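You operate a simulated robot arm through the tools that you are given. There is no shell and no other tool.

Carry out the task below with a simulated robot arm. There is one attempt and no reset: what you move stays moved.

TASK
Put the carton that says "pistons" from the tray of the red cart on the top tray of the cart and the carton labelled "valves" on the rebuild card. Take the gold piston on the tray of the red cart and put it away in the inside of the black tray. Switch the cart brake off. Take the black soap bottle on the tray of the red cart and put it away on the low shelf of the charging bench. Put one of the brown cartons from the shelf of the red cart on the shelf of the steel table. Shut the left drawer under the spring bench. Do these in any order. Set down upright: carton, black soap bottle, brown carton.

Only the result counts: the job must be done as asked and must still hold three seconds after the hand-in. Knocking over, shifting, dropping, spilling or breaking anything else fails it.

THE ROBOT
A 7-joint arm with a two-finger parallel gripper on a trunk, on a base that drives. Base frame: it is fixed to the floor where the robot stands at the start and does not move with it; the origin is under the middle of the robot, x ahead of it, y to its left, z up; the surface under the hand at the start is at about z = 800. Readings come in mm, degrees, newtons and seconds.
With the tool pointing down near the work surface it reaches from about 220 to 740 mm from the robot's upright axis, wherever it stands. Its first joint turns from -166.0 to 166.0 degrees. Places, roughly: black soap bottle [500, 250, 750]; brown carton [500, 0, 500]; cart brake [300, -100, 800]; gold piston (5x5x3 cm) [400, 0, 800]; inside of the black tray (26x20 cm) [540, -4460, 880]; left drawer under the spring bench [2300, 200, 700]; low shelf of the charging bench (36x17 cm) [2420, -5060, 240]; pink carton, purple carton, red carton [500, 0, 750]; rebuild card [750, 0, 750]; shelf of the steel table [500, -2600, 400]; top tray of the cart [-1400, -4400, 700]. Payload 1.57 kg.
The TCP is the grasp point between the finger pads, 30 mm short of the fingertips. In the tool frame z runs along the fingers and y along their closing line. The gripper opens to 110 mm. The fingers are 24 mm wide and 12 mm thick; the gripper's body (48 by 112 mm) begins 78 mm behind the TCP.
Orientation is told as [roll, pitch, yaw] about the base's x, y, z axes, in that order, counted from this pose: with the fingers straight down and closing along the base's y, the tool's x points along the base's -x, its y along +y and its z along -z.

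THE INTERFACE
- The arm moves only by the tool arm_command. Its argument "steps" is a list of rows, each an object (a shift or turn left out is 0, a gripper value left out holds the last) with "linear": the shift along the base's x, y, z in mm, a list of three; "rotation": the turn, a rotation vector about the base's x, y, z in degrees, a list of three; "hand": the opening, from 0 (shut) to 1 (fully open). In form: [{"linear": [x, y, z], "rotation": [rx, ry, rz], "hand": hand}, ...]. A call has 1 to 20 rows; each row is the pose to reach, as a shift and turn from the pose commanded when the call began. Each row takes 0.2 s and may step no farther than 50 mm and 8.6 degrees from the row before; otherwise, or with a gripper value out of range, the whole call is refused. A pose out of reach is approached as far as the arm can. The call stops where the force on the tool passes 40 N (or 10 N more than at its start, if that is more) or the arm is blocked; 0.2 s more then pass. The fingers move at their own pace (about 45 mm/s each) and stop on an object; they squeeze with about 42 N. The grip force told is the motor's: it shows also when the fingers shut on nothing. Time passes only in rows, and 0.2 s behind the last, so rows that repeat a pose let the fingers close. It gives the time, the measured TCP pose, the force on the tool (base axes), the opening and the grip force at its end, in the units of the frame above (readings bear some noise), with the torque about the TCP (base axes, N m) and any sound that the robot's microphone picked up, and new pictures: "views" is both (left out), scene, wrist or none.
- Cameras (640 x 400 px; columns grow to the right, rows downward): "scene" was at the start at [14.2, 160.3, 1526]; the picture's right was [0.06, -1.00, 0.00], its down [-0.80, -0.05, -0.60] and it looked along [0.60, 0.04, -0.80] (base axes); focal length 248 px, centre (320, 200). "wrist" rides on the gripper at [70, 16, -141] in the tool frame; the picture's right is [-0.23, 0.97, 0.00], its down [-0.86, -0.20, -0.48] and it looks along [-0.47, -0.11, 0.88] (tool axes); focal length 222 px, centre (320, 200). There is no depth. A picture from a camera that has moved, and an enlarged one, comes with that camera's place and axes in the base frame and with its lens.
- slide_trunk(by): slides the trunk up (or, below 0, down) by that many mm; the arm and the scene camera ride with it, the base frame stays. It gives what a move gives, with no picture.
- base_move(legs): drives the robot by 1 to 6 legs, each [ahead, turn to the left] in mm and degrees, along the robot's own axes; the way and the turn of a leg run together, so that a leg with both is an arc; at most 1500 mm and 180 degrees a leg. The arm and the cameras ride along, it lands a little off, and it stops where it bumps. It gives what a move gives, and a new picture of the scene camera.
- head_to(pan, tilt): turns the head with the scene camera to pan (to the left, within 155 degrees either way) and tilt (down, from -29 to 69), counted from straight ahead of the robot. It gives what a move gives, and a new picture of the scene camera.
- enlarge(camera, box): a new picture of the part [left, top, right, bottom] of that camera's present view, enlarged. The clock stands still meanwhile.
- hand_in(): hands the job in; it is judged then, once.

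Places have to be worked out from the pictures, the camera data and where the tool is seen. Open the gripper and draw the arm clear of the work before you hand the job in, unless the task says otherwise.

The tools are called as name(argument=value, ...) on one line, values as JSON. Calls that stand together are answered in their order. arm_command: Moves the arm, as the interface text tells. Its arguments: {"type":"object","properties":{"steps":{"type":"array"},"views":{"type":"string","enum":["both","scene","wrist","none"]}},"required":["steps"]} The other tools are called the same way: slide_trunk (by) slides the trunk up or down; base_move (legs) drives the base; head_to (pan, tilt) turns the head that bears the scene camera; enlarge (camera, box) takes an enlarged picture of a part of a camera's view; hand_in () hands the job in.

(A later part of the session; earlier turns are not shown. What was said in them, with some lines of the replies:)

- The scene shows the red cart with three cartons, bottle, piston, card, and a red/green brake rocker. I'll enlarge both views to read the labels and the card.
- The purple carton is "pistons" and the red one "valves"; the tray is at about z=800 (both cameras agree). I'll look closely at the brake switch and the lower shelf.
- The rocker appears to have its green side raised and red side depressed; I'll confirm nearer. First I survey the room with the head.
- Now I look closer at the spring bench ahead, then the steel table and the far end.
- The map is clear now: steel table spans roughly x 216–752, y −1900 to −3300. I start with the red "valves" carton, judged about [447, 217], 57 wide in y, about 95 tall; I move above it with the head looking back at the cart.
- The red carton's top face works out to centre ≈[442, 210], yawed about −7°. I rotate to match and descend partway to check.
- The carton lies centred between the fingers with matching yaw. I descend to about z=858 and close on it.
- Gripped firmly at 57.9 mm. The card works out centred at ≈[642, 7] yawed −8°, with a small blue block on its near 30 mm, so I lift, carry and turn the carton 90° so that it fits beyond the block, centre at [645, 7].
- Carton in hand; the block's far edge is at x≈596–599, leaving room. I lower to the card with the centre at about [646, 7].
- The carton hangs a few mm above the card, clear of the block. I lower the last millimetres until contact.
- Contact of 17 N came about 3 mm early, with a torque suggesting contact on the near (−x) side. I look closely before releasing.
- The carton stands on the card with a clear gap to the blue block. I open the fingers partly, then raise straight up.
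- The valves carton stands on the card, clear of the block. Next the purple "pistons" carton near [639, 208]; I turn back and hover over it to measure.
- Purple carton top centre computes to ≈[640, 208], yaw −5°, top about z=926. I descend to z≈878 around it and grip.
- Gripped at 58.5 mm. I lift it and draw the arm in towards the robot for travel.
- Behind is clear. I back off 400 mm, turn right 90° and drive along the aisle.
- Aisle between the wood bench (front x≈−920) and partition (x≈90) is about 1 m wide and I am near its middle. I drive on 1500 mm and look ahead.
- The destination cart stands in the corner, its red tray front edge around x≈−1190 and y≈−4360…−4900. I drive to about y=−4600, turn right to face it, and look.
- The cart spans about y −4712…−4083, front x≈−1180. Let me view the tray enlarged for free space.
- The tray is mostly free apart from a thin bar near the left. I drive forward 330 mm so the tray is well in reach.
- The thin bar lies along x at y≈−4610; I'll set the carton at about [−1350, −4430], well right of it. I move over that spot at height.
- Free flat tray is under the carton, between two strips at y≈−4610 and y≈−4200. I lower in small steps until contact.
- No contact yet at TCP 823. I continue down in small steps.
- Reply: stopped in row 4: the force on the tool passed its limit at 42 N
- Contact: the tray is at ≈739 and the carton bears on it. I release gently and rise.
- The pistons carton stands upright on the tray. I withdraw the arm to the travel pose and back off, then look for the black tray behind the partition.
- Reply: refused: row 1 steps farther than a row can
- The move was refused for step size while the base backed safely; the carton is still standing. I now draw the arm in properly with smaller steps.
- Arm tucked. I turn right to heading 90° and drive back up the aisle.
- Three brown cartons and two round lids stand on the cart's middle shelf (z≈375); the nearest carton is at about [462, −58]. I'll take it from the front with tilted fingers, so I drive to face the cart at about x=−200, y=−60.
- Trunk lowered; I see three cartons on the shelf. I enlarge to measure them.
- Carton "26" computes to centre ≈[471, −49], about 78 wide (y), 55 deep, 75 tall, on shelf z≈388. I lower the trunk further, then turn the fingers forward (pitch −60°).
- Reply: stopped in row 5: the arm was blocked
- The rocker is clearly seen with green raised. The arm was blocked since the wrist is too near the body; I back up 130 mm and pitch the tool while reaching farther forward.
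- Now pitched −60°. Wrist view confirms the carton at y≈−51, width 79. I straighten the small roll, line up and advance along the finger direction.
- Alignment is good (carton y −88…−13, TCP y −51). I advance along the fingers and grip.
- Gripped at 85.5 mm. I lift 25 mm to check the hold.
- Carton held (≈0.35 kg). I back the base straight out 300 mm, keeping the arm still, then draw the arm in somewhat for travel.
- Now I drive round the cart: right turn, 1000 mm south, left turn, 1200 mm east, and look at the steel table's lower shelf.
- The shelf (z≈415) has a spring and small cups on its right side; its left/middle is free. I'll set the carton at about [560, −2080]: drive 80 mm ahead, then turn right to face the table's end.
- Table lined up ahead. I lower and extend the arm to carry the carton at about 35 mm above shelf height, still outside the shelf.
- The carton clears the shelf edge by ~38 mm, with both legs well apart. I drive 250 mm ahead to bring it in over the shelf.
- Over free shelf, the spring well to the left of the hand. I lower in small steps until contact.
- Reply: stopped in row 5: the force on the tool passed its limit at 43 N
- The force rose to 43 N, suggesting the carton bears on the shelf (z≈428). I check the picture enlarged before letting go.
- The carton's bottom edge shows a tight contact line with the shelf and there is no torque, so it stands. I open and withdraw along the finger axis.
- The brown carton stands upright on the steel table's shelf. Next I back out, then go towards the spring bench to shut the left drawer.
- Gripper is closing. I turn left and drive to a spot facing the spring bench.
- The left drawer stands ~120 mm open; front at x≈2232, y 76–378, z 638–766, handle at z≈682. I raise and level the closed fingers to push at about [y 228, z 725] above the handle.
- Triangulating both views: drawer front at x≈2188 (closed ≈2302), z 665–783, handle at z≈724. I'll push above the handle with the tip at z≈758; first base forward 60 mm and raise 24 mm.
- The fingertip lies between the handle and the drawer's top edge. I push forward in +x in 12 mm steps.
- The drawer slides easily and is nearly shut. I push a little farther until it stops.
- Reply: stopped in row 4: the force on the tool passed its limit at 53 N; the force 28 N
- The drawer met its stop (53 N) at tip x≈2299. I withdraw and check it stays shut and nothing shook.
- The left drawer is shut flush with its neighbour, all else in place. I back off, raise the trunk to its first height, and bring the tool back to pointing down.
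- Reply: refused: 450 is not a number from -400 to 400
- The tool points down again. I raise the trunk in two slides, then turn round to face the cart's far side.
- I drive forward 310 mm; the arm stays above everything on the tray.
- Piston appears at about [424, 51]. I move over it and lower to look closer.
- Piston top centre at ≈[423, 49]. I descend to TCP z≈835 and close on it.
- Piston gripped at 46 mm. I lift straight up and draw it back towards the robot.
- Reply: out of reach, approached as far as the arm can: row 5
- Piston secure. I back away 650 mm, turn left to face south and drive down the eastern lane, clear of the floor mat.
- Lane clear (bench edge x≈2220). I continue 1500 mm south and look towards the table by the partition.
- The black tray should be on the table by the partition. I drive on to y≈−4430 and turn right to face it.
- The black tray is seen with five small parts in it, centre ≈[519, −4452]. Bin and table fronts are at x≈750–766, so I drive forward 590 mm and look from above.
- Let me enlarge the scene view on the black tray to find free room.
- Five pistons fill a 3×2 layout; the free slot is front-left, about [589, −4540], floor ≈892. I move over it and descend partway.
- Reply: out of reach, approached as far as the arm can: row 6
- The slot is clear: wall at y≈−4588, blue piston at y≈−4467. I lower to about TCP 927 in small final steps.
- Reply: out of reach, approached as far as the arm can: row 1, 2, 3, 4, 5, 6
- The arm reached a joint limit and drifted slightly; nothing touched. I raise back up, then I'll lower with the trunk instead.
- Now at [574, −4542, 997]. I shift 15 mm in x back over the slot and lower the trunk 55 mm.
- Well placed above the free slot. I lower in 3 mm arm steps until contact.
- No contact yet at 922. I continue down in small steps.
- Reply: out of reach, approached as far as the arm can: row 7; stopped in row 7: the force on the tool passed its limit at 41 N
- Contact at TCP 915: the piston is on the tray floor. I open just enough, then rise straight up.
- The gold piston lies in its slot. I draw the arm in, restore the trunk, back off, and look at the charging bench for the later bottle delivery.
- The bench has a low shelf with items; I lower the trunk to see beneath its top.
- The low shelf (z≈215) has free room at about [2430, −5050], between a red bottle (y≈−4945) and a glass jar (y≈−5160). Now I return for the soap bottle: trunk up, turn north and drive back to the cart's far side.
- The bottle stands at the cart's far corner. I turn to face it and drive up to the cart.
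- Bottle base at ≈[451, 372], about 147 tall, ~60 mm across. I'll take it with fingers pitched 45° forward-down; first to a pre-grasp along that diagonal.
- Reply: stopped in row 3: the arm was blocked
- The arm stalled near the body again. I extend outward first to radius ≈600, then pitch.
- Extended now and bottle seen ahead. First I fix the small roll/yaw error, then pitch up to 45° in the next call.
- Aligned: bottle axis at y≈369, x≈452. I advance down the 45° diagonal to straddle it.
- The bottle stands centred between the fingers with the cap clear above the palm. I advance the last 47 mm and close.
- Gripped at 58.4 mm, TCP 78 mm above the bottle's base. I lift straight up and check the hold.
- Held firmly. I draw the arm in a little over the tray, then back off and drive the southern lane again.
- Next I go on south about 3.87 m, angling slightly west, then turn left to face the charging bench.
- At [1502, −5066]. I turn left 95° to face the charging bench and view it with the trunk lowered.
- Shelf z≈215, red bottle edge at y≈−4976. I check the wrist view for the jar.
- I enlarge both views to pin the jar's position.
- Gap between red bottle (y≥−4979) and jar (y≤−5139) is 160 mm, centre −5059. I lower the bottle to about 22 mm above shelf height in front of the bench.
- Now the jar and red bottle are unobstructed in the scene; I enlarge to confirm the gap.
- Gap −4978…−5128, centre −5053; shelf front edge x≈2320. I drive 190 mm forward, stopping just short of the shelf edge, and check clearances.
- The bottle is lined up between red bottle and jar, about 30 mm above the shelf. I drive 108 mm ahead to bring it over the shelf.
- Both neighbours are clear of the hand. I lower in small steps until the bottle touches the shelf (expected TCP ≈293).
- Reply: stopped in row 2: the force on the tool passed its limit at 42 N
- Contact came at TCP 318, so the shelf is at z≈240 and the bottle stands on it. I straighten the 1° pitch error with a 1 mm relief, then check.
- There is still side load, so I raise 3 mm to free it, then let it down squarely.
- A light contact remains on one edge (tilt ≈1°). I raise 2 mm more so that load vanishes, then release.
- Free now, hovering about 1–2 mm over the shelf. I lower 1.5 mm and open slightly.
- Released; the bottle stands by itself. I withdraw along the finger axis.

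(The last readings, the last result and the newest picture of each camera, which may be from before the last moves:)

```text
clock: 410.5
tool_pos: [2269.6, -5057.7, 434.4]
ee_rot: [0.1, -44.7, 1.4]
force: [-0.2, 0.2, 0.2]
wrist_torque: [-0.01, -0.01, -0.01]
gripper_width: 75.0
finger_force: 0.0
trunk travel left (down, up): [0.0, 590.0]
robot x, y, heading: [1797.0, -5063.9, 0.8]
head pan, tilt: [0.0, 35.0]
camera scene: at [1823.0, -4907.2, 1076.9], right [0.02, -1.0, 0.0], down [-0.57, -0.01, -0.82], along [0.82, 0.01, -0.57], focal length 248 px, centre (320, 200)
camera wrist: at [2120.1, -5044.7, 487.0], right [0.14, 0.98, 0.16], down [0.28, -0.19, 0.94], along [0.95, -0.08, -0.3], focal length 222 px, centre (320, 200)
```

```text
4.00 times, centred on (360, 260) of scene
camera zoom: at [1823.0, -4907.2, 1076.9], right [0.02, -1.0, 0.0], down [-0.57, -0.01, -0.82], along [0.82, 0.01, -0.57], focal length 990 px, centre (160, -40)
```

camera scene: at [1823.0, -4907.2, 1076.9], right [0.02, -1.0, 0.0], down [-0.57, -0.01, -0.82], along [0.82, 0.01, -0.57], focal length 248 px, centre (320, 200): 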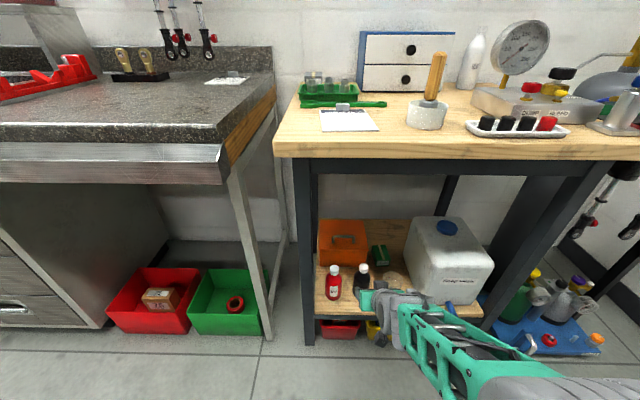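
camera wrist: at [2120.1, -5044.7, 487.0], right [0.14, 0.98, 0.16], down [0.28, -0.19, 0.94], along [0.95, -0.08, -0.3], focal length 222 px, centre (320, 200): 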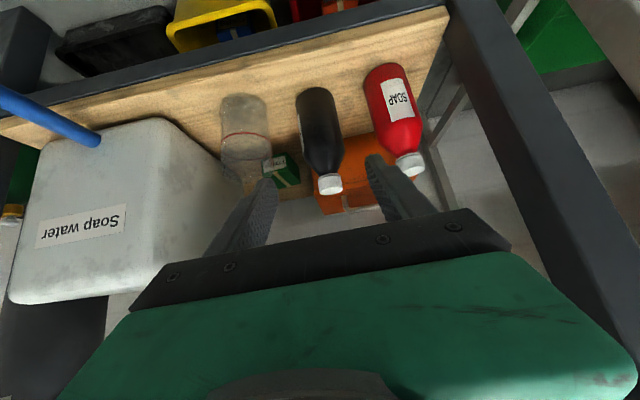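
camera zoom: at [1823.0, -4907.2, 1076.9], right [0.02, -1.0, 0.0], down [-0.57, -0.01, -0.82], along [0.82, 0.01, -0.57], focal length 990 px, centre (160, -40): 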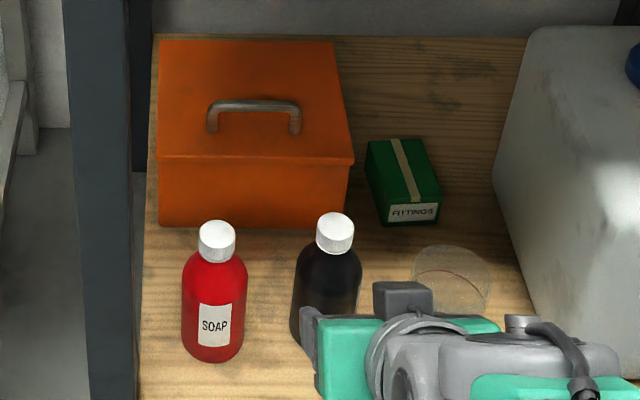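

The soap bottle stands upright on the low shelf. I back out, raise the trunk, and return the tool to pointing down.

base_move(legs=[[-300, 0]])

slide_trunk(by=400)

slide_trunk(by=75)

arm_command(steps=[{"linear": [10, 0, 30], "rotation": [0, 8, 0]}, {"linear": [10, 0, 60], "rotation": [0, 16, 0]}, {"linear": [5, 0, 90], "rotation": [0, 24, 0]}, {"linear": [0, 0, 120], "rotation": [0, 32, 0]}, {"linear": [-20, 0, 150], "rotation": [0, 40, 0]}, {"linear": [-40, 0, 180], "rotation": [0, 44.7, 0]}, {"linear": [-60, 0, 210], "rotation": [0, 44.7, 0], "hand": 0}, {"linear": [-60, 0, 210], "rotation": [0, 44.7, 0], "hand": 0}])

```text
clock: 412.6
tool_pos: [1967.8, -5059.9, 435.5]
ee_rot: [0.1, -44.8, 1.7]
force: [-0.2, 0.1, 0.7]
wrist_torque: [0.02, 0.01, 0.0]
gripper_width: 75.0
finger_force: 0.0
trunk travel left (down, up): [0.0, 590.0]
robot x, y, heading: [1497.8, -5069.6, 1.2]
head pan, tilt: [0.0, 35.0]
camera scene: at [1520.4, -4913.3, 1076.9], right [0.02, -1.0, 0.0], down [-0.57, -0.01, -0.82], along [0.82, 0.02, -0.57], focal length 248 px, centre (320, 200)
```

scene: 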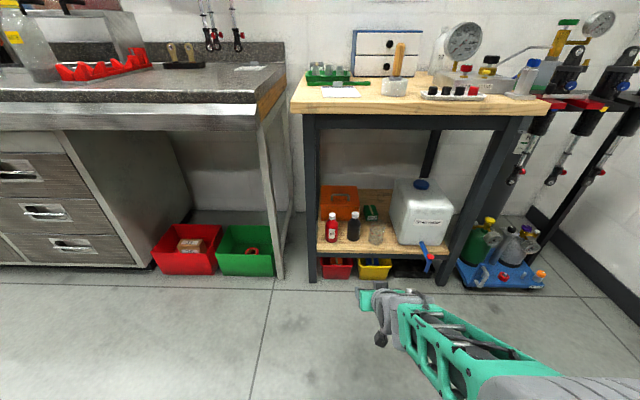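

```text
clock: 416.4
tool_pos: [1967.3, -5060.1, 836.0]
ee_rot: [0.2, -44.8, 1.8]
force: [-0.3, -0.6, 0.5]
wrist_torque: [-0.01, 0.02, 0.04]
gripper_width: 74.9
finger_force: 0.0
trunk travel left (down, up): [-400.0, 190.0]
robot x, y, heading: [1500.0, -5068.8, 1.1]
head pan, tilt: [0.0, 35.0]
```

```text
clock: 417.5
tool_pos: [1967.8, -5060.2, 910.4]
ee_rot: [0.1, -44.7, 1.8]
force: [-0.6, -0.9, 0.6]
wrist_torque: [0.0, -0.02, 0.03]
gripper_width: 74.7
finger_force: 0.0
trunk travel left (down, up): [-475.0, 115.0]
robot x, y, heading: [1495.2, -5067.4, 1.6]
head pan, tilt: [0.0, 35.0]
```

```text
clock: 419.3
tool_pos: [1905.2, -5060.6, 1122.2]
ee_rot: [1.3, -0.1, 1.4]
force: [0.9, -1.0, -0.2]
wrist_torque: [0.01, -0.04, 0.03]
gripper_width: 22.8
finger_force: 0.2
trunk travel left (down, up): [-475.0, 115.0]
robot x, y, heading: [1498.3, -5071.0, 1.3]
head pan, tilt: [0.0, 35.0]
camera scene: at [1520.1, -4913.3, 1551.9], right [0.02, -1.0, 0.0], down [-0.57, -0.01, -0.82], along [0.82, 0.02, -0.57], focal length 248 px, centre (320, 200)
camera wrist: at [1835.9, -5049.0, 1264.7], right [0.21, 0.98, 0.02], down [0.86, -0.19, 0.47], along [0.47, -0.08, -0.88], focal length 222 px, centre (320, 200)
```

scene: 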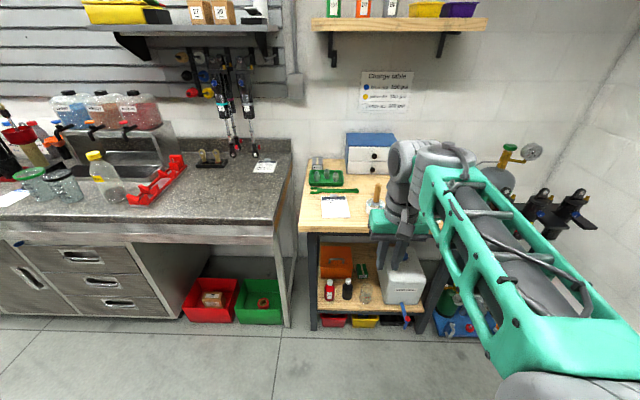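
wrist: 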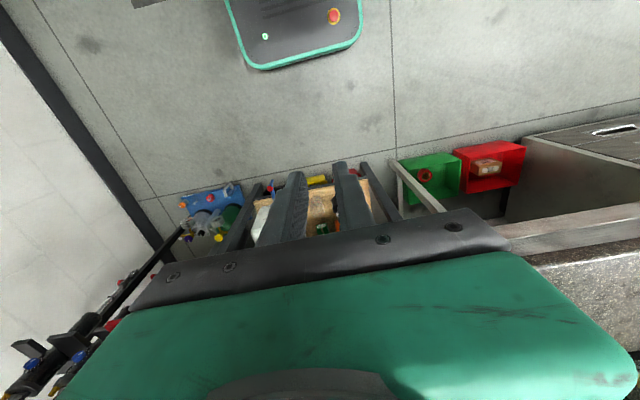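

All set. I drive north along the lane, then west past the cart's south side.

base_move(legs=[[0, 88.7], [1500, 0], [1500, 0], [1060, 0]])

```text
clock: 442.5
tool_pos: [1583.1, -604.9, 1122.6]
ee_rot: [1.3, -0.1, 88.5]
force: [0.9, -0.4, 0.0]
wrist_torque: [0.01, 0.02, 0.04]
gripper_width: 0.0
finger_force: 21.4
trunk travel left (down, up): [-475.0, 115.0]
robot x, y, heading: [1572.5, -1016.6, 88.7]
head pan, tilt: [0.0, 35.0]
camera scene: at [1419.3, -982.4, 1551.9], right [1.0, -0.02, 0.0], down [-0.01, -0.57, -0.82], along [0.02, 0.82, -0.57], focal length 248 px, centre (320, 200)
```

scene: 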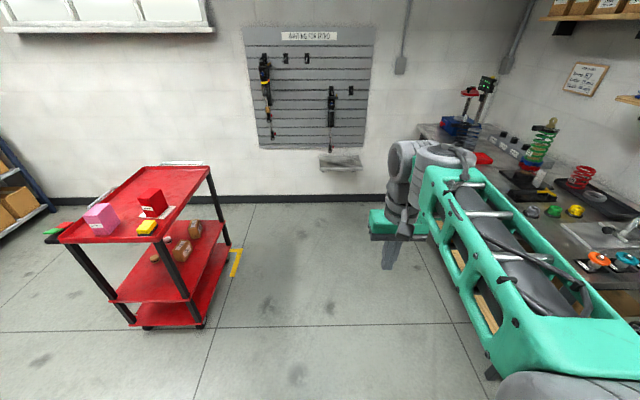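

Now I turn left, drive 1270 mm west, and turn right to face the cart's south end by the brake.

base_move(legs=[[0, 91.3], [1270, 0], [0, -90]])

head_to(pan=0, tilt=40)

enlarge(camera="scene", box=[240, 130, 440, 270])

```text
clock: 456.5
tool_pos: [335.7, -593.1, 1122.8]
ee_rot: [1.3, -0.1, 88.3]
force: [0.4, 0.6, 0.1]
wrist_torque: [-0.01, 0.0, -0.03]
gripper_width: 0.0
finger_force: 21.5
trunk travel left (down, up): [-475.0, 115.0]
robot x, y, heading: [323.0, -1002.4, 88.6]
head pan, tilt: [0.0, 35.0]
camera scene: at [170.1, -969.6, 1551.9], right [1.0, -0.03, 0.0], down [-0.02, -0.57, -0.82], along [0.02, 0.82, -0.57], focal length 248 px, centre (320, 200)
```

scene: 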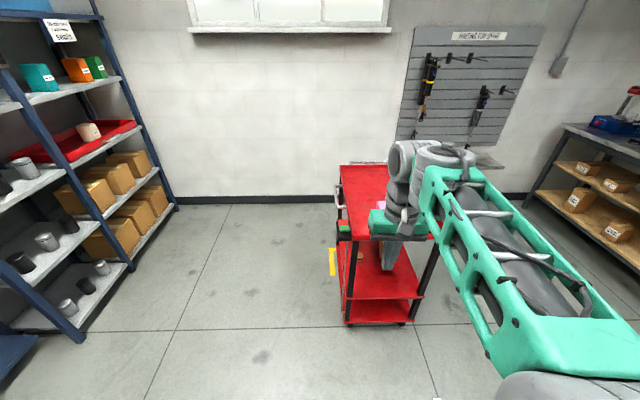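

```text
clock: 457.2
tool_pos: [334.6, -592.4, 1122.2]
ee_rot: [1.4, -0.1, 88.3]
force: [-0.2, -1.0, 0.0]
wrist_torque: [0.01, 0.01, 0.05]
gripper_width: 0.2
finger_force: 21.2
trunk travel left (down, up): [-475.0, 115.0]
robot x, y, heading: [326.0, -1003.1, 88.5]
head pan, tilt: [0.0, 40.0]
camera scene: at [170.0, -972.7, 1544.4], right [1.0, -0.03, 0.0], down [-0.02, -0.64, -0.77], along [0.02, 0.77, -0.64], focal length 248 px, centre (320, 200)
```

scene: 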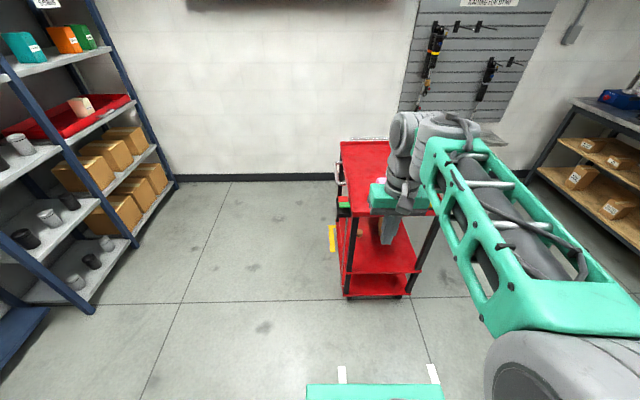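

```text
2.86 times, centred on (340, 200) of scene
camera zoom: at [170.0, -972.7, 1544.4], right [1.0, -0.03, 0.0], down [-0.02, -0.64, -0.77], along [0.02, 0.77, -0.64], focal length 707 px, centre (263, 200)
```

zoom: 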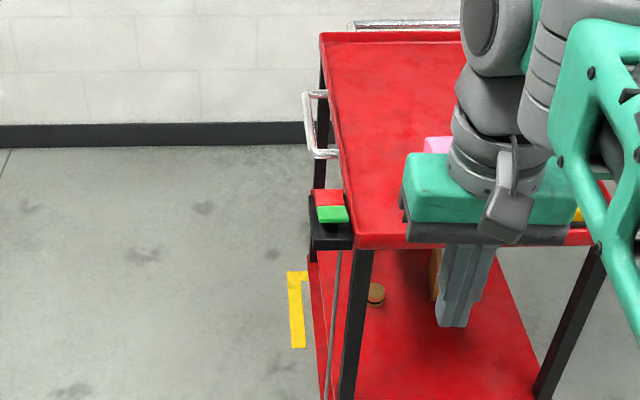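

The brake rocker is at the cart's near-left corner. I drive 330 mm closer and view it with the wrist camera.

base_move(legs=[[330, 0]])

arm_command(steps=[{"linear": [-15, 0, -40], "rotation": [0, 0, 0]}, {"linear": [-30, 0, -80]}, {"linear": [-45, 0, -110]}, {"linear": [-45, 0, -110]}])

enlarge(camera="scene", box=[310, 220, 410, 290])

```text
clock: 459.4
tool_pos: [343.8, -261.0, 1122.7]
ee_rot: [1.3, -0.1, 88.5]
force: [0.0, -0.1, 0.0]
wrist_torque: [-0.02, 0.02, -0.01]
gripper_width: 0.0
finger_force: 21.2
trunk travel left (down, up): [-475.0, 115.0]
robot x, y, heading: [331.9, -671.1, 88.7]
head pan, tilt: [0.0, 40.0]
camera scene: at [178.6, -641.0, 1544.3], right [1.0, -0.03, 0.0], down [-0.02, -0.64, -0.77], along [0.02, 0.77, -0.64], focal length 248 px, centre (320, 200)
```

scene: 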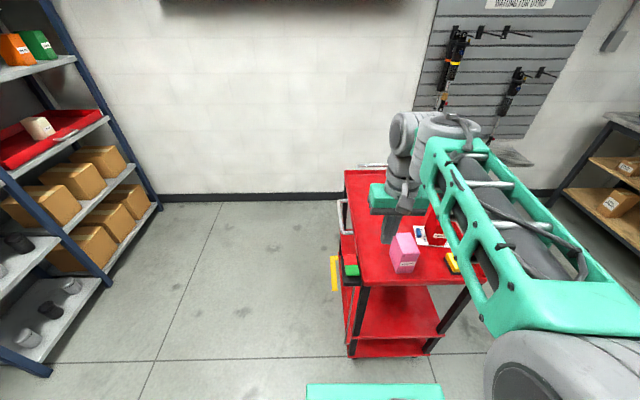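

```text
clock: 460.4
tool_pos: [296.2, -260.6, 1010.5]
ee_rot: [1.2, -0.1, 88.4]
force: [0.2, 0.4, 0.0]
wrist_torque: [-0.01, 0.03, 0.0]
gripper_width: 0.0
finger_force: 21.5
trunk travel left (down, up): [-475.0, 115.0]
robot x, y, heading: [331.1, -668.4, 88.6]
head pan, tilt: [0.0, 40.0]
camera scene: at [178.5, -641.2, 1544.3], right [1.0, -0.03, 0.0], down [-0.02, -0.64, -0.77], along [0.02, 0.77, -0.64], focal length 248 px, centre (320, 200)
camera wrist: at [283.2, -330.5, 1153.2], right [-0.97, 0.25, 0.02], down [0.23, 0.85, 0.47], along [0.1, 0.46, -0.88], focal length 222 px, centre (320, 200)
```

scene: 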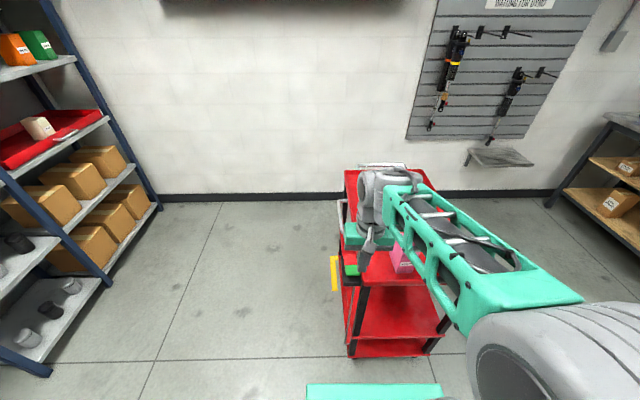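
wrist: 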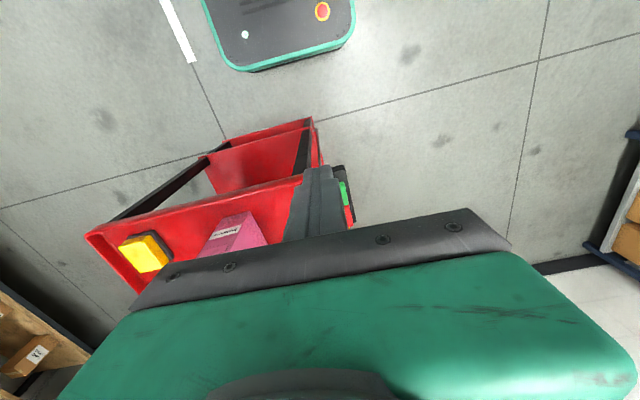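

```text
5.71 times, centred on (360, 255) of scene
camera zoom: at [178.5, -641.2, 1544.3], right [1.0, -0.03, 0.0], down [-0.02, -0.64, -0.77], along [0.02, 0.77, -0.64], focal length 1415 px, centre (91, -114)
```

zoom: 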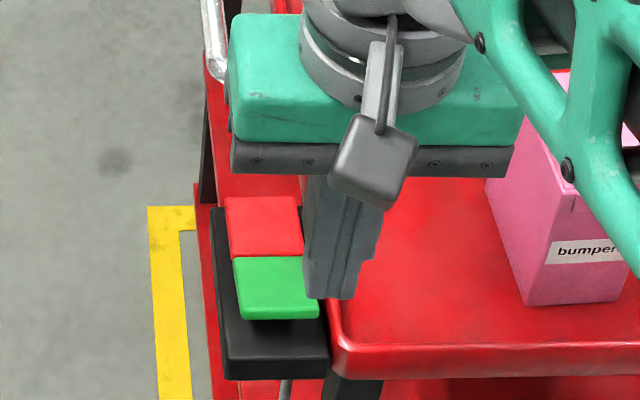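

Green half of the rocker spans x 276–324, y −177…−135, top ≈z 825. I bring the closed fingertips above it at [300, −165].

arm_command(steps=[{"linear": [2, 45, 0]}, {"linear": [4, 93, 0]}, {"linear": [4, 95, -40]}, {"linear": [4, 95, -85]}, {"linear": [4, 95, -115]}, {"linear": [4, 95, -115]}])

enlarge(camera="scene", box=[310, 200, 410, 290])

enlarge(camera="wrist", box=[220, 80, 440, 240])

```text
clock: 461.8
tool_pos: [303.1, -166.5, 896.4]
ee_rot: [1.3, -0.1, 88.4]
force: [-0.2, 0.2, -0.3]
wrist_torque: [0.0, 0.0, 0.04]
gripper_width: 0.0
finger_force: 21.3
trunk travel left (down, up): [-475.0, 115.0]
robot x, y, heading: [330.0, -670.9, 88.4]
head pan, tilt: [0.0, 40.0]
camera scene: at [178.5, -641.2, 1544.3], right [1.0, -0.03, 0.0], down [-0.02, -0.64, -0.77], along [0.02, 0.77, -0.64], focal length 248 px, centre (320, 200)
camera wrist: at [287.9, -236.3, 1038.6], right [-0.97, 0.25, 0.02], down [0.23, 0.85, 0.47], along [0.1, 0.46, -0.88], focal length 222 px, centre (320, 200)
```

scene: 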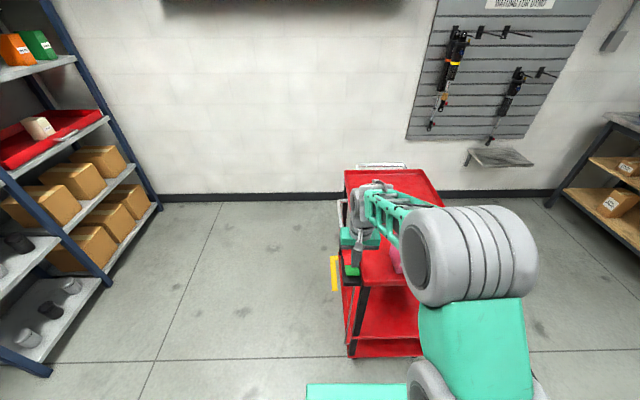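
wrist: 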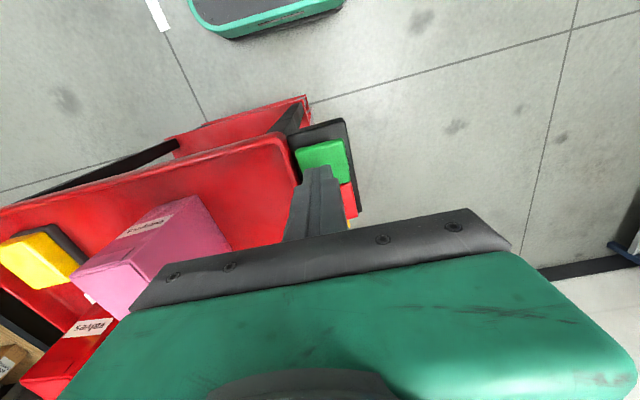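

```text
4.44 times, centred on (360, 245) of scene
camera zoom: at [178.5, -641.2, 1544.3], right [1.0, -0.03, 0.0], down [-0.02, -0.64, -0.77], along [0.02, 0.77, -0.64], focal length 1100 px, centre (142, 0)
```

zoom: 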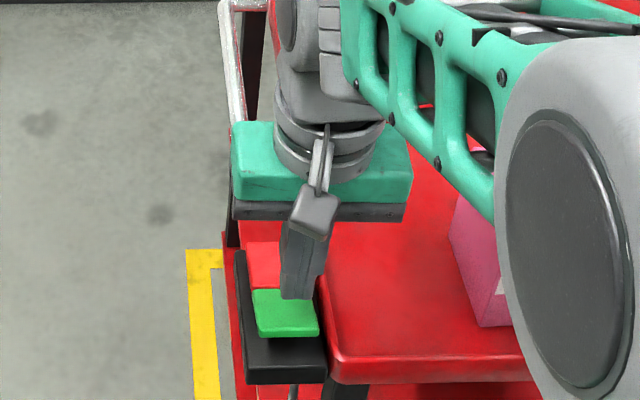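

```text
2.50 times, centred on (330, 160) of wrist
camera zoom: at [287.9, -236.3, 1038.6], right [-0.97, 0.25, 0.02], down [0.23, 0.85, 0.47], along [0.1, 0.46, -0.88], focal length 555 px, centre (295, 300)
```

zoom: 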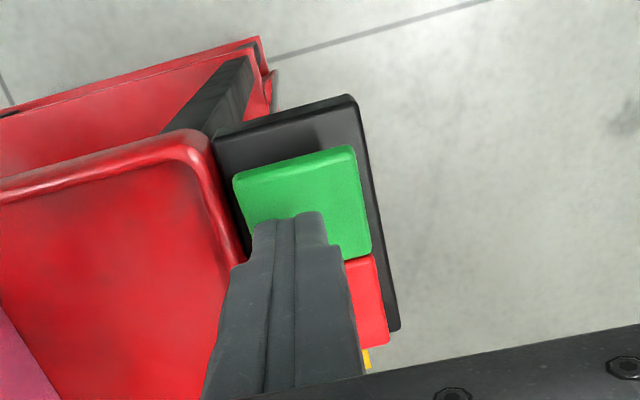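

Fingertip is directly over the green half near its outer edge. I press down in small steps.

arm_command(steps=[{"linear": [-3, -3, -15]}, {"linear": [-3, -3, -30]}, {"linear": [-3, -3, -36]}, {"linear": [-3, -3, -40]}, {"linear": [-3, -3, -44]}, {"linear": [-3, -3, -48]}, {"linear": [-3, -3, -52]}, {"linear": [-3, -3, -56]}, {"linear": [-3, -3, -60]}])

enlarge(camera="wrist", box=[220, 80, 440, 240])

```text
clock: 462.9
tool_pos: [298.4, -170.2, 861.6]
ee_rot: [1.5, -0.4, 88.5]
force: [1.9, -14.6, 24.2]
wrist_torque: [-0.13, -0.09, -0.06]
gripper_width: 0.1
finger_force: 21.6
trunk travel left (down, up): [-475.0, 115.0]
robot x, y, heading: [330.2, -672.4, 88.6]
head pan, tilt: [0.0, 40.0]
stopped in row 5: the force on the tool passed its limit at 46 N (the readings are from after the stop); the commanded pose is now the measured one
camera scene: at [178.8, -645.5, 1544.7], right [1.0, -0.03, 0.0], down [-0.02, -0.64, -0.77], along [0.02, 0.77, -0.64], focal length 248 px, centre (320, 200)
camera wrist: at [284.9, -240.6, 1002.3], right [-0.97, 0.25, 0.03], down [0.23, 0.84, 0.48], along [0.1, 0.47, -0.88], focal length 222 px, centre (320, 200)
```

scene: 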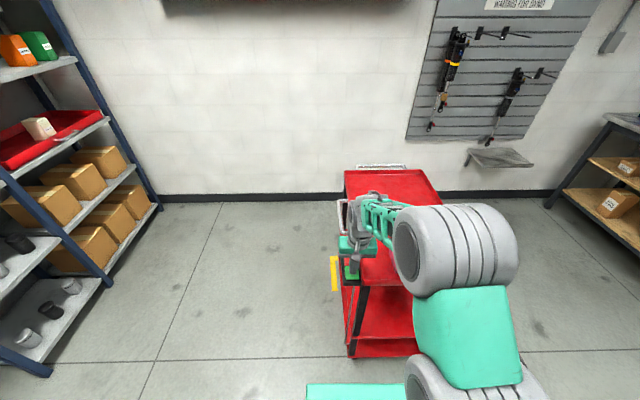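
wrist: 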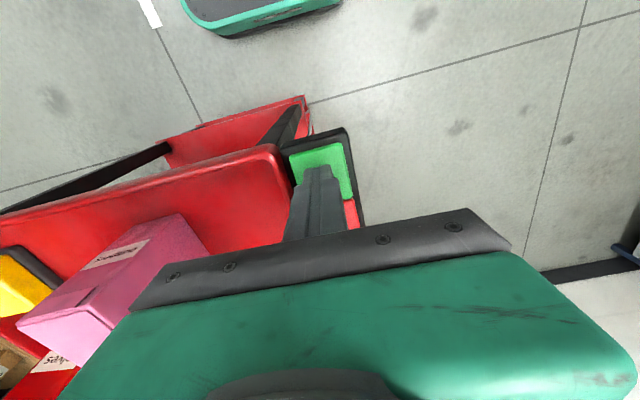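

```text
2.50 times, centred on (330, 160) of wrist
camera zoom: at [284.9, -240.6, 1002.3], right [-0.97, 0.25, 0.03], down [0.23, 0.84, 0.48], along [0.1, 0.47, -0.88], focal length 555 px, centre (295, 300)
```

zoom: 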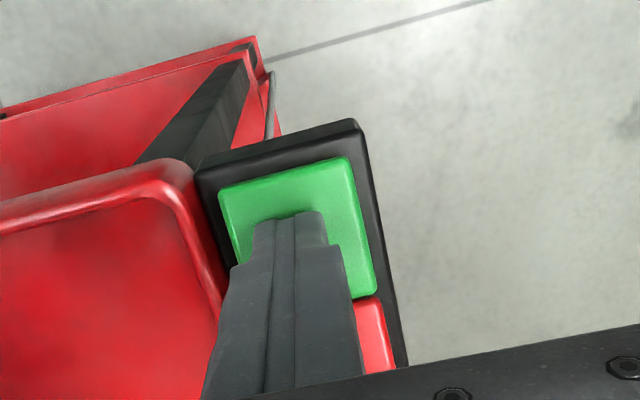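

The press stopped at 46 N with no sound told. I lift off and see whether the rocker moved.

arm_command(steps=[{"linear": [0, 0, 20]}, {"linear": [0, -40, 60]}, {"linear": [0, -80, 90]}, {"linear": [0, -120, 110]}, {"linear": [0, -120, 110]}])

enlarge(camera="scene", box=[310, 210, 410, 290])

enlarge(camera="wrist", box=[240, 100, 440, 240])

```text
refused: row 2 steps farther than a row can; nothing moved
```

```text
5.00 times, centred on (360, 250) of scene
camera zoom: at [178.8, -645.5, 1544.7], right [1.0, -0.03, 0.0], down [-0.02, -0.64, -0.77], along [0.02, 0.77, -0.64], focal length 1238 px, centre (120, -50)
```

zoom: 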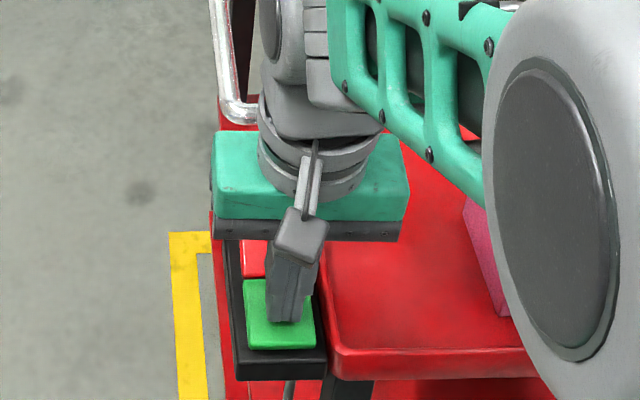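

```text
2.86 times, centred on (340, 170) of wrist
camera zoom: at [284.9, -240.6, 1002.3], right [-0.97, 0.25, 0.03], down [0.23, 0.84, 0.48], along [0.1, 0.47, -0.88], focal length 635 px, centre (263, 286)
```

zoom: 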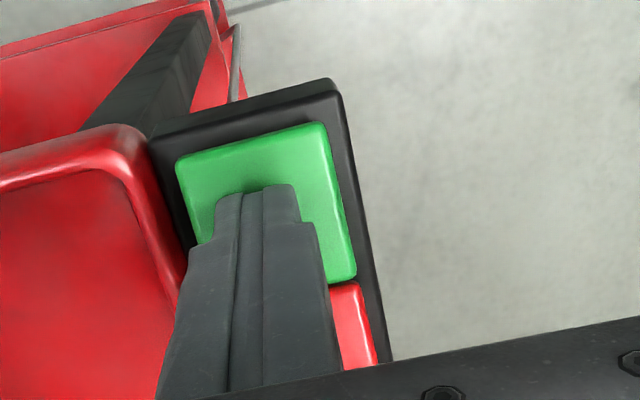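

Compared with before, the green half now lies lower against its base, so the rocker has tipped. I lift off (smaller steps) to confirm.

arm_command(steps=[{"linear": [0, 0, 20]}, {"linear": [0, -20, 55]}, {"linear": [0, -50, 90]}, {"linear": [0, -85, 120]}, {"linear": [0, -120, 140]}, {"linear": [0, -120, 140]}])

enlarge(camera="scene", box=[310, 210, 410, 290])

enlarge(camera="wrist", box=[240, 100, 440, 240])

```text
clock: 464.4
tool_pos: [298.4, -287.0, 999.2]
ee_rot: [1.4, -0.4, 88.4]
force: [1.0, -0.7, -0.5]
wrist_torque: [-0.03, 0.03, -0.01]
gripper_width: 0.0
finger_force: 20.8
trunk travel left (down, up): [-475.0, 115.0]
robot x, y, heading: [329.4, -673.8, 88.9]
head pan, tilt: [0.0, 40.0]
camera scene: at [178.6, -641.8, 1544.3], right [1.0, -0.03, 0.0], down [-0.02, -0.64, -0.77], along [0.02, 0.77, -0.64], focal length 248 px, centre (320, 200)
camera wrist: at [283.9, -357.4, 1140.7], right [-0.97, 0.25, 0.02], down [0.23, 0.85, 0.48], along [0.1, 0.47, -0.88], focal length 222 px, centre (320, 200)
```

scene: 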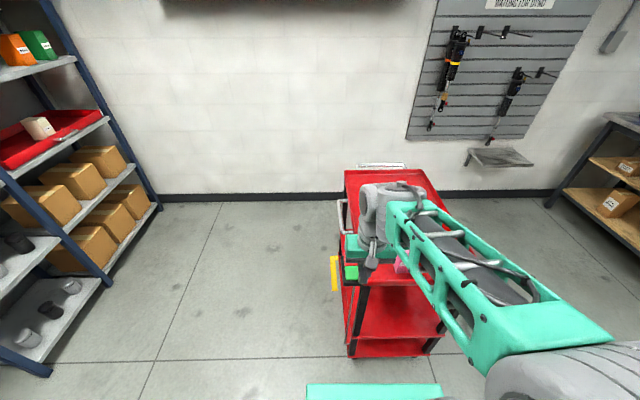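
wrist: 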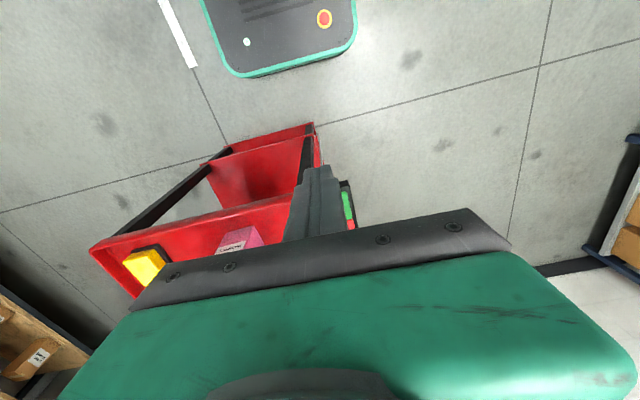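

```text
5.00 times, centred on (360, 250) of scene
camera zoom: at [178.6, -641.8, 1544.3], right [1.0, -0.03, 0.0], down [-0.02, -0.64, -0.77], along [0.02, 0.77, -0.64], focal length 1238 px, centre (120, -50)
```

zoom: 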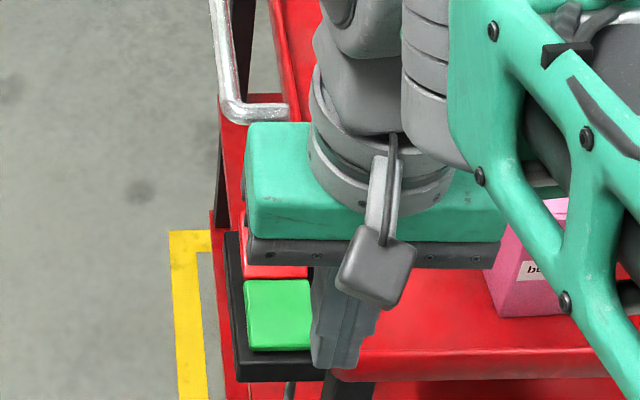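

```text
2.86 times, centred on (340, 170) of wrist
camera zoom: at [283.9, -357.4, 1140.7], right [-0.97, 0.25, 0.02], down [0.23, 0.85, 0.48], along [0.1, 0.47, -0.88], focal length 635 px, centre (263, 286)
```

zoom: 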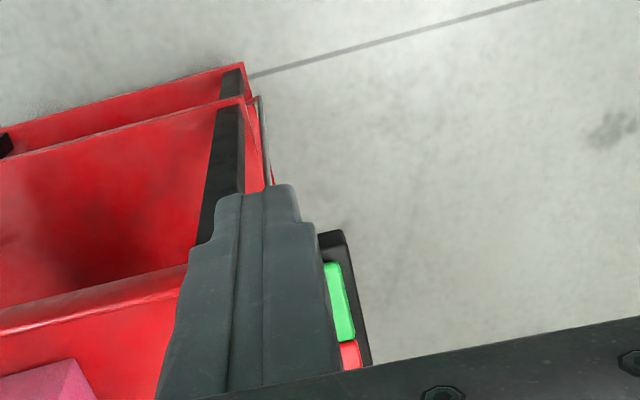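

Green is now down and the red half raised: the brake has been switched over. I open the gripper, raise the arm and back away, then check the whole cart.

arm_command(steps=[{"linear": [0, 0, 40], "hand": 0.5}, {"linear": [0, 0, 80], "hand": 1}, {"linear": [0, 0, 110], "hand": 1}, {"linear": [0, 0, 110], "hand": 1}], views="none")

base_move(legs=[[-350, 0]])

head_to(pan=-5, tilt=35)

enlarge(camera="scene", box=[260, 120, 420, 280])

```text
clock: 465.4
tool_pos: [297.9, -285.0, 1108.3]
ee_rot: [1.3, -0.4, 88.4]
force: [0.5, 1.0, 0.0]
wrist_torque: [0.01, -0.02, -0.02]
gripper_width: 83.9
finger_force: 0.0
trunk travel left (down, up): [-475.0, 115.0]
robot x, y, heading: [330.9, -674.6, 88.5]
head pan, tilt: [0.0, 40.0]
```

```text
clock: 467.6
tool_pos: [290.9, -639.2, 1107.3]
ee_rot: [1.4, -0.4, 88.1]
force: [0.7, 0.8, -0.2]
wrist_torque: [-0.01, -0.02, 0.0]
gripper_width: 110.1
finger_force: 0.0
trunk travel left (down, up): [-475.0, 115.0]
robot x, y, heading: [324.5, -1026.4, 88.2]
head pan, tilt: [0.0, 40.0]
camera scene: at [168.8, -994.7, 1544.4], right [1.0, -0.03, 0.0], down [-0.02, -0.64, -0.77], along [0.02, 0.77, -0.64], focal length 248 px, centre (320, 200)
```

scene: 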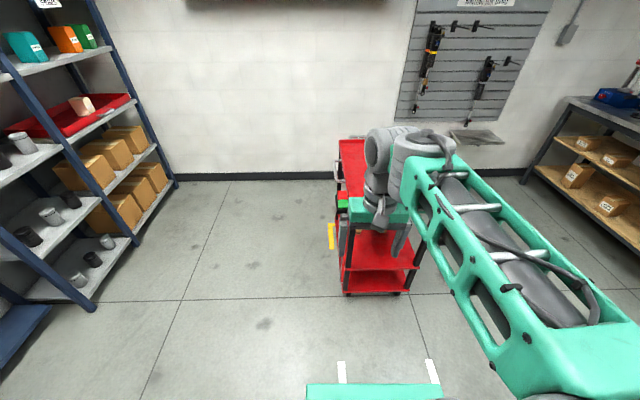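

```text
clock: 468.3
tool_pos: [291.1, -639.7, 1108.9]
ee_rot: [1.3, -0.4, 88.1]
force: [0.0, 0.2, -0.2]
wrist_torque: [0.03, -0.01, -0.03]
gripper_width: 109.8
finger_force: 0.0
trunk travel left (down, up): [-475.0, 115.0]
robot x, y, heading: [322.4, -1025.3, 87.9]
head pan, tilt: [-5.0, 35.0]
camera scene: at [176.5, -992.0, 1551.9], right [0.99, -0.12, 0.0], down [-0.07, -0.57, -0.82], along [0.1, 0.81, -0.57], focal length 248 px, centre (320, 200)
```

scene: 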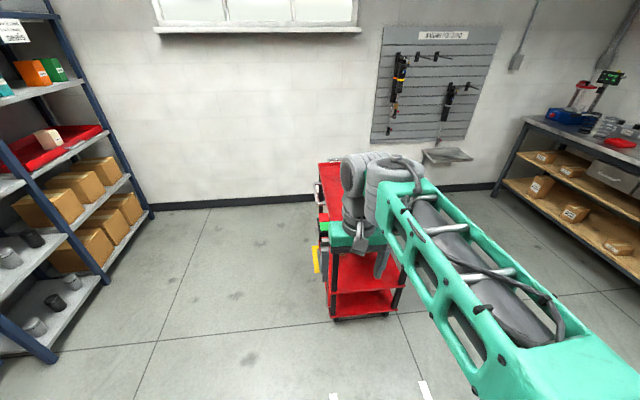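

```text
2.50 times, centred on (340, 200) of scene
camera zoom: at [176.5, -992.0, 1551.9], right [0.99, -0.12, 0.0], down [-0.07, -0.57, -0.82], along [0.1, 0.81, -0.57], focal length 619 px, centre (270, 200)
```

zoom: 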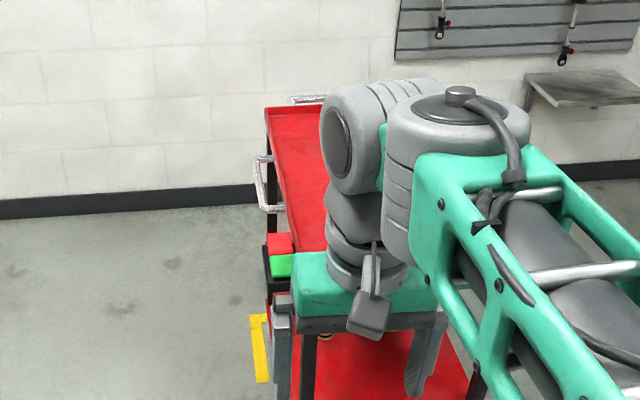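

The arm hides the view; I turn the base left 60° and look back at the cart with the head.

base_move(legs=[[0, 60]])

head_to(pan=-65, tilt=38)

enlarge(camera="scene", box=[240, 100, 440, 260])

```text
clock: 471.4
tool_pos: [-31.1, -867.3, 1107.9]
ee_rot: [1.5, -0.4, 149.1]
force: [0.4, 0.5, -0.3]
wrist_torque: [0.01, 0.04, -0.01]
gripper_width: 109.9
finger_force: 0.0
trunk travel left (down, up): [-475.0, 115.0]
robot x, y, heading: [322.1, -1025.3, 149.4]
head pan, tilt: [-5.0, 35.0]
camera scene: at [223.5, -1136.3, 1551.9], right [0.59, 0.81, 0.0], down [0.47, -0.34, -0.82], along [-0.66, 0.48, -0.57], focal length 248 px, centre (320, 200)
```

scene: 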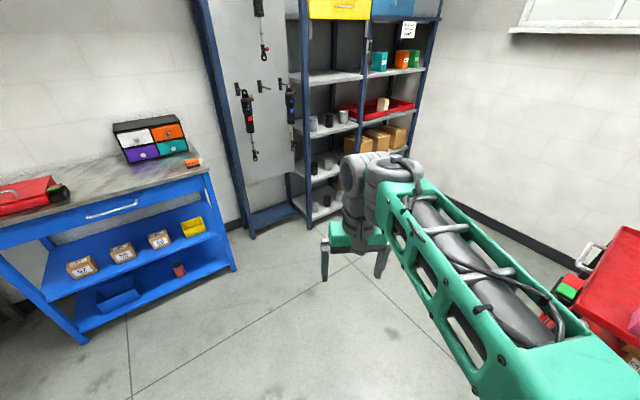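

```text
clock: 472.7
tool_pos: [-30.4, -866.3, 1108.0]
ee_rot: [1.4, -0.4, 149.2]
force: [-0.7, 0.0, -0.7]
wrist_torque: [-0.01, 0.0, 0.01]
gripper_width: 110.1
finger_force: 0.1
trunk travel left (down, up): [-475.0, 115.0]
robot x, y, heading: [324.2, -1027.2, 149.3]
head pan, tilt: [-65.0, 38.0]
camera scene: at [303.6, -1101.9, 1547.3], right [0.99, -0.1, 0.0], down [-0.06, -0.61, -0.79], along [0.08, 0.78, -0.62], focal length 248 px, centre (320, 200)
```

scene: 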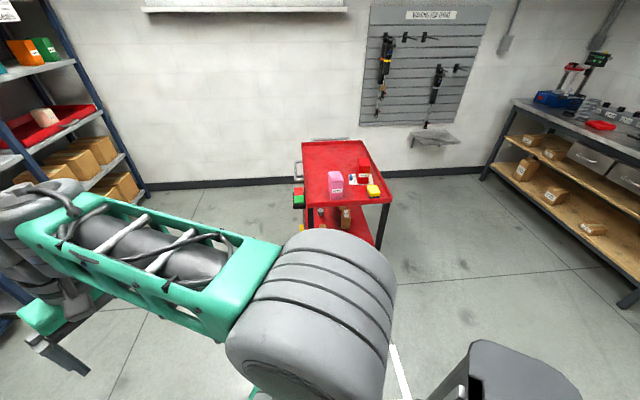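

```text
2.50 times, centred on (340, 180) of scene
camera zoom: at [303.6, -1101.9, 1547.3], right [0.99, -0.1, 0.0], down [-0.06, -0.61, -0.79], along [0.08, 0.78, -0.62], focal length 619 px, centre (270, 250)
```

zoom: 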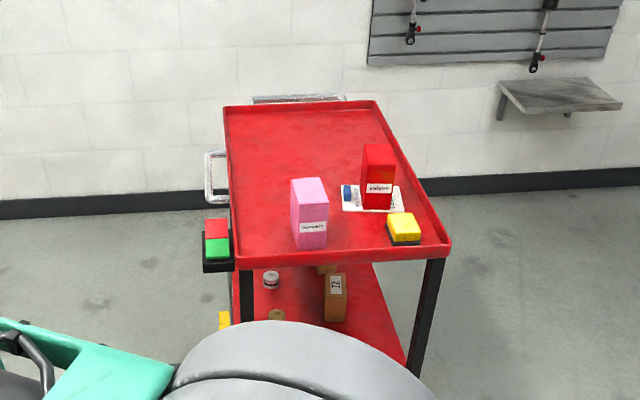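

Everything on the cart stands in order. One last close look at the rocker.

enlarge(camera="scene", box=[282, 175, 322, 213])

enlarge(camera="scene", box=[310, 140, 400, 210])

```text
10.53 times, centred on (302, 194) of scene
camera zoom: at [303.6, -1101.9, 1547.3], right [0.99, -0.1, 0.0], down [-0.06, -0.61, -0.79], along [0.08, 0.78, -0.62], focal length 2606 px, centre (510, 263)
```

zoom: 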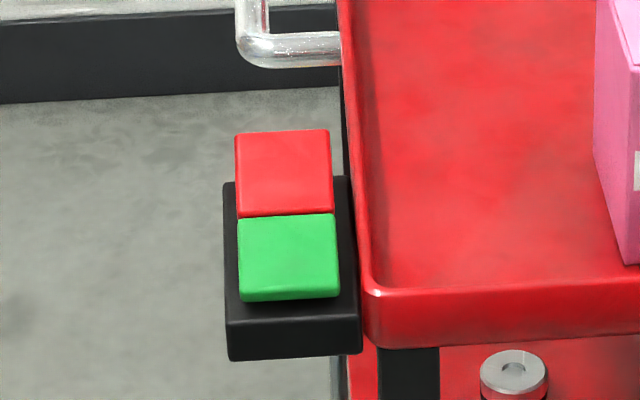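

```text
5.71 times, centred on (355, 175) of scene
camera zoom: at [303.6, -1101.9, 1547.3], right [0.99, -0.1, 0.0], down [-0.06, -0.61, -0.79], along [0.08, 0.78, -0.62], focal length 1415 px, centre (120, 343)
```

zoom: 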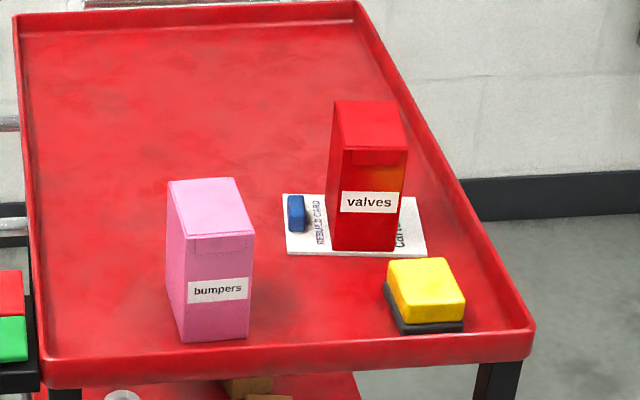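

Red is now the raised half and green is pressed. All the other tasks are done and were seen standing when I left them, and the gripper is open and clear, so I hand in.

hand_in()

```text
The job is handed in.
```

All seven tasks are done and the job is handed in. The result of the judging hasn't come back.

- **Pistons carton:** standing upright on the top tray of the cart in the corner, between the two strips on the tray.
- **Valves carton:** standing upright on the rebuild card, turned 90° so that it clears the blue block.
- **Gold piston:** in the free slot of the black tray, alongside the five pistons already there.
- **Cart brake:** I pressed the raised green half. Green is now down and red is up. Nothing marks which side means off, so I took pressing the raised half to be off.
- **Black soap bottle:** standing upright on the low shelf of the charging bench, between the red soap bottle and the glass jar.
- **Brown carton:** carton "26" is standing upright on the shelf of the steel table, near the table's end facing the red cart.
- **Left drawer:** pushed in to its stop and level with the drawer beside it.

I saw nothing else knocked over or moved in the pictures taken as I left each place. The gripper is open and the arm is clear of the work.
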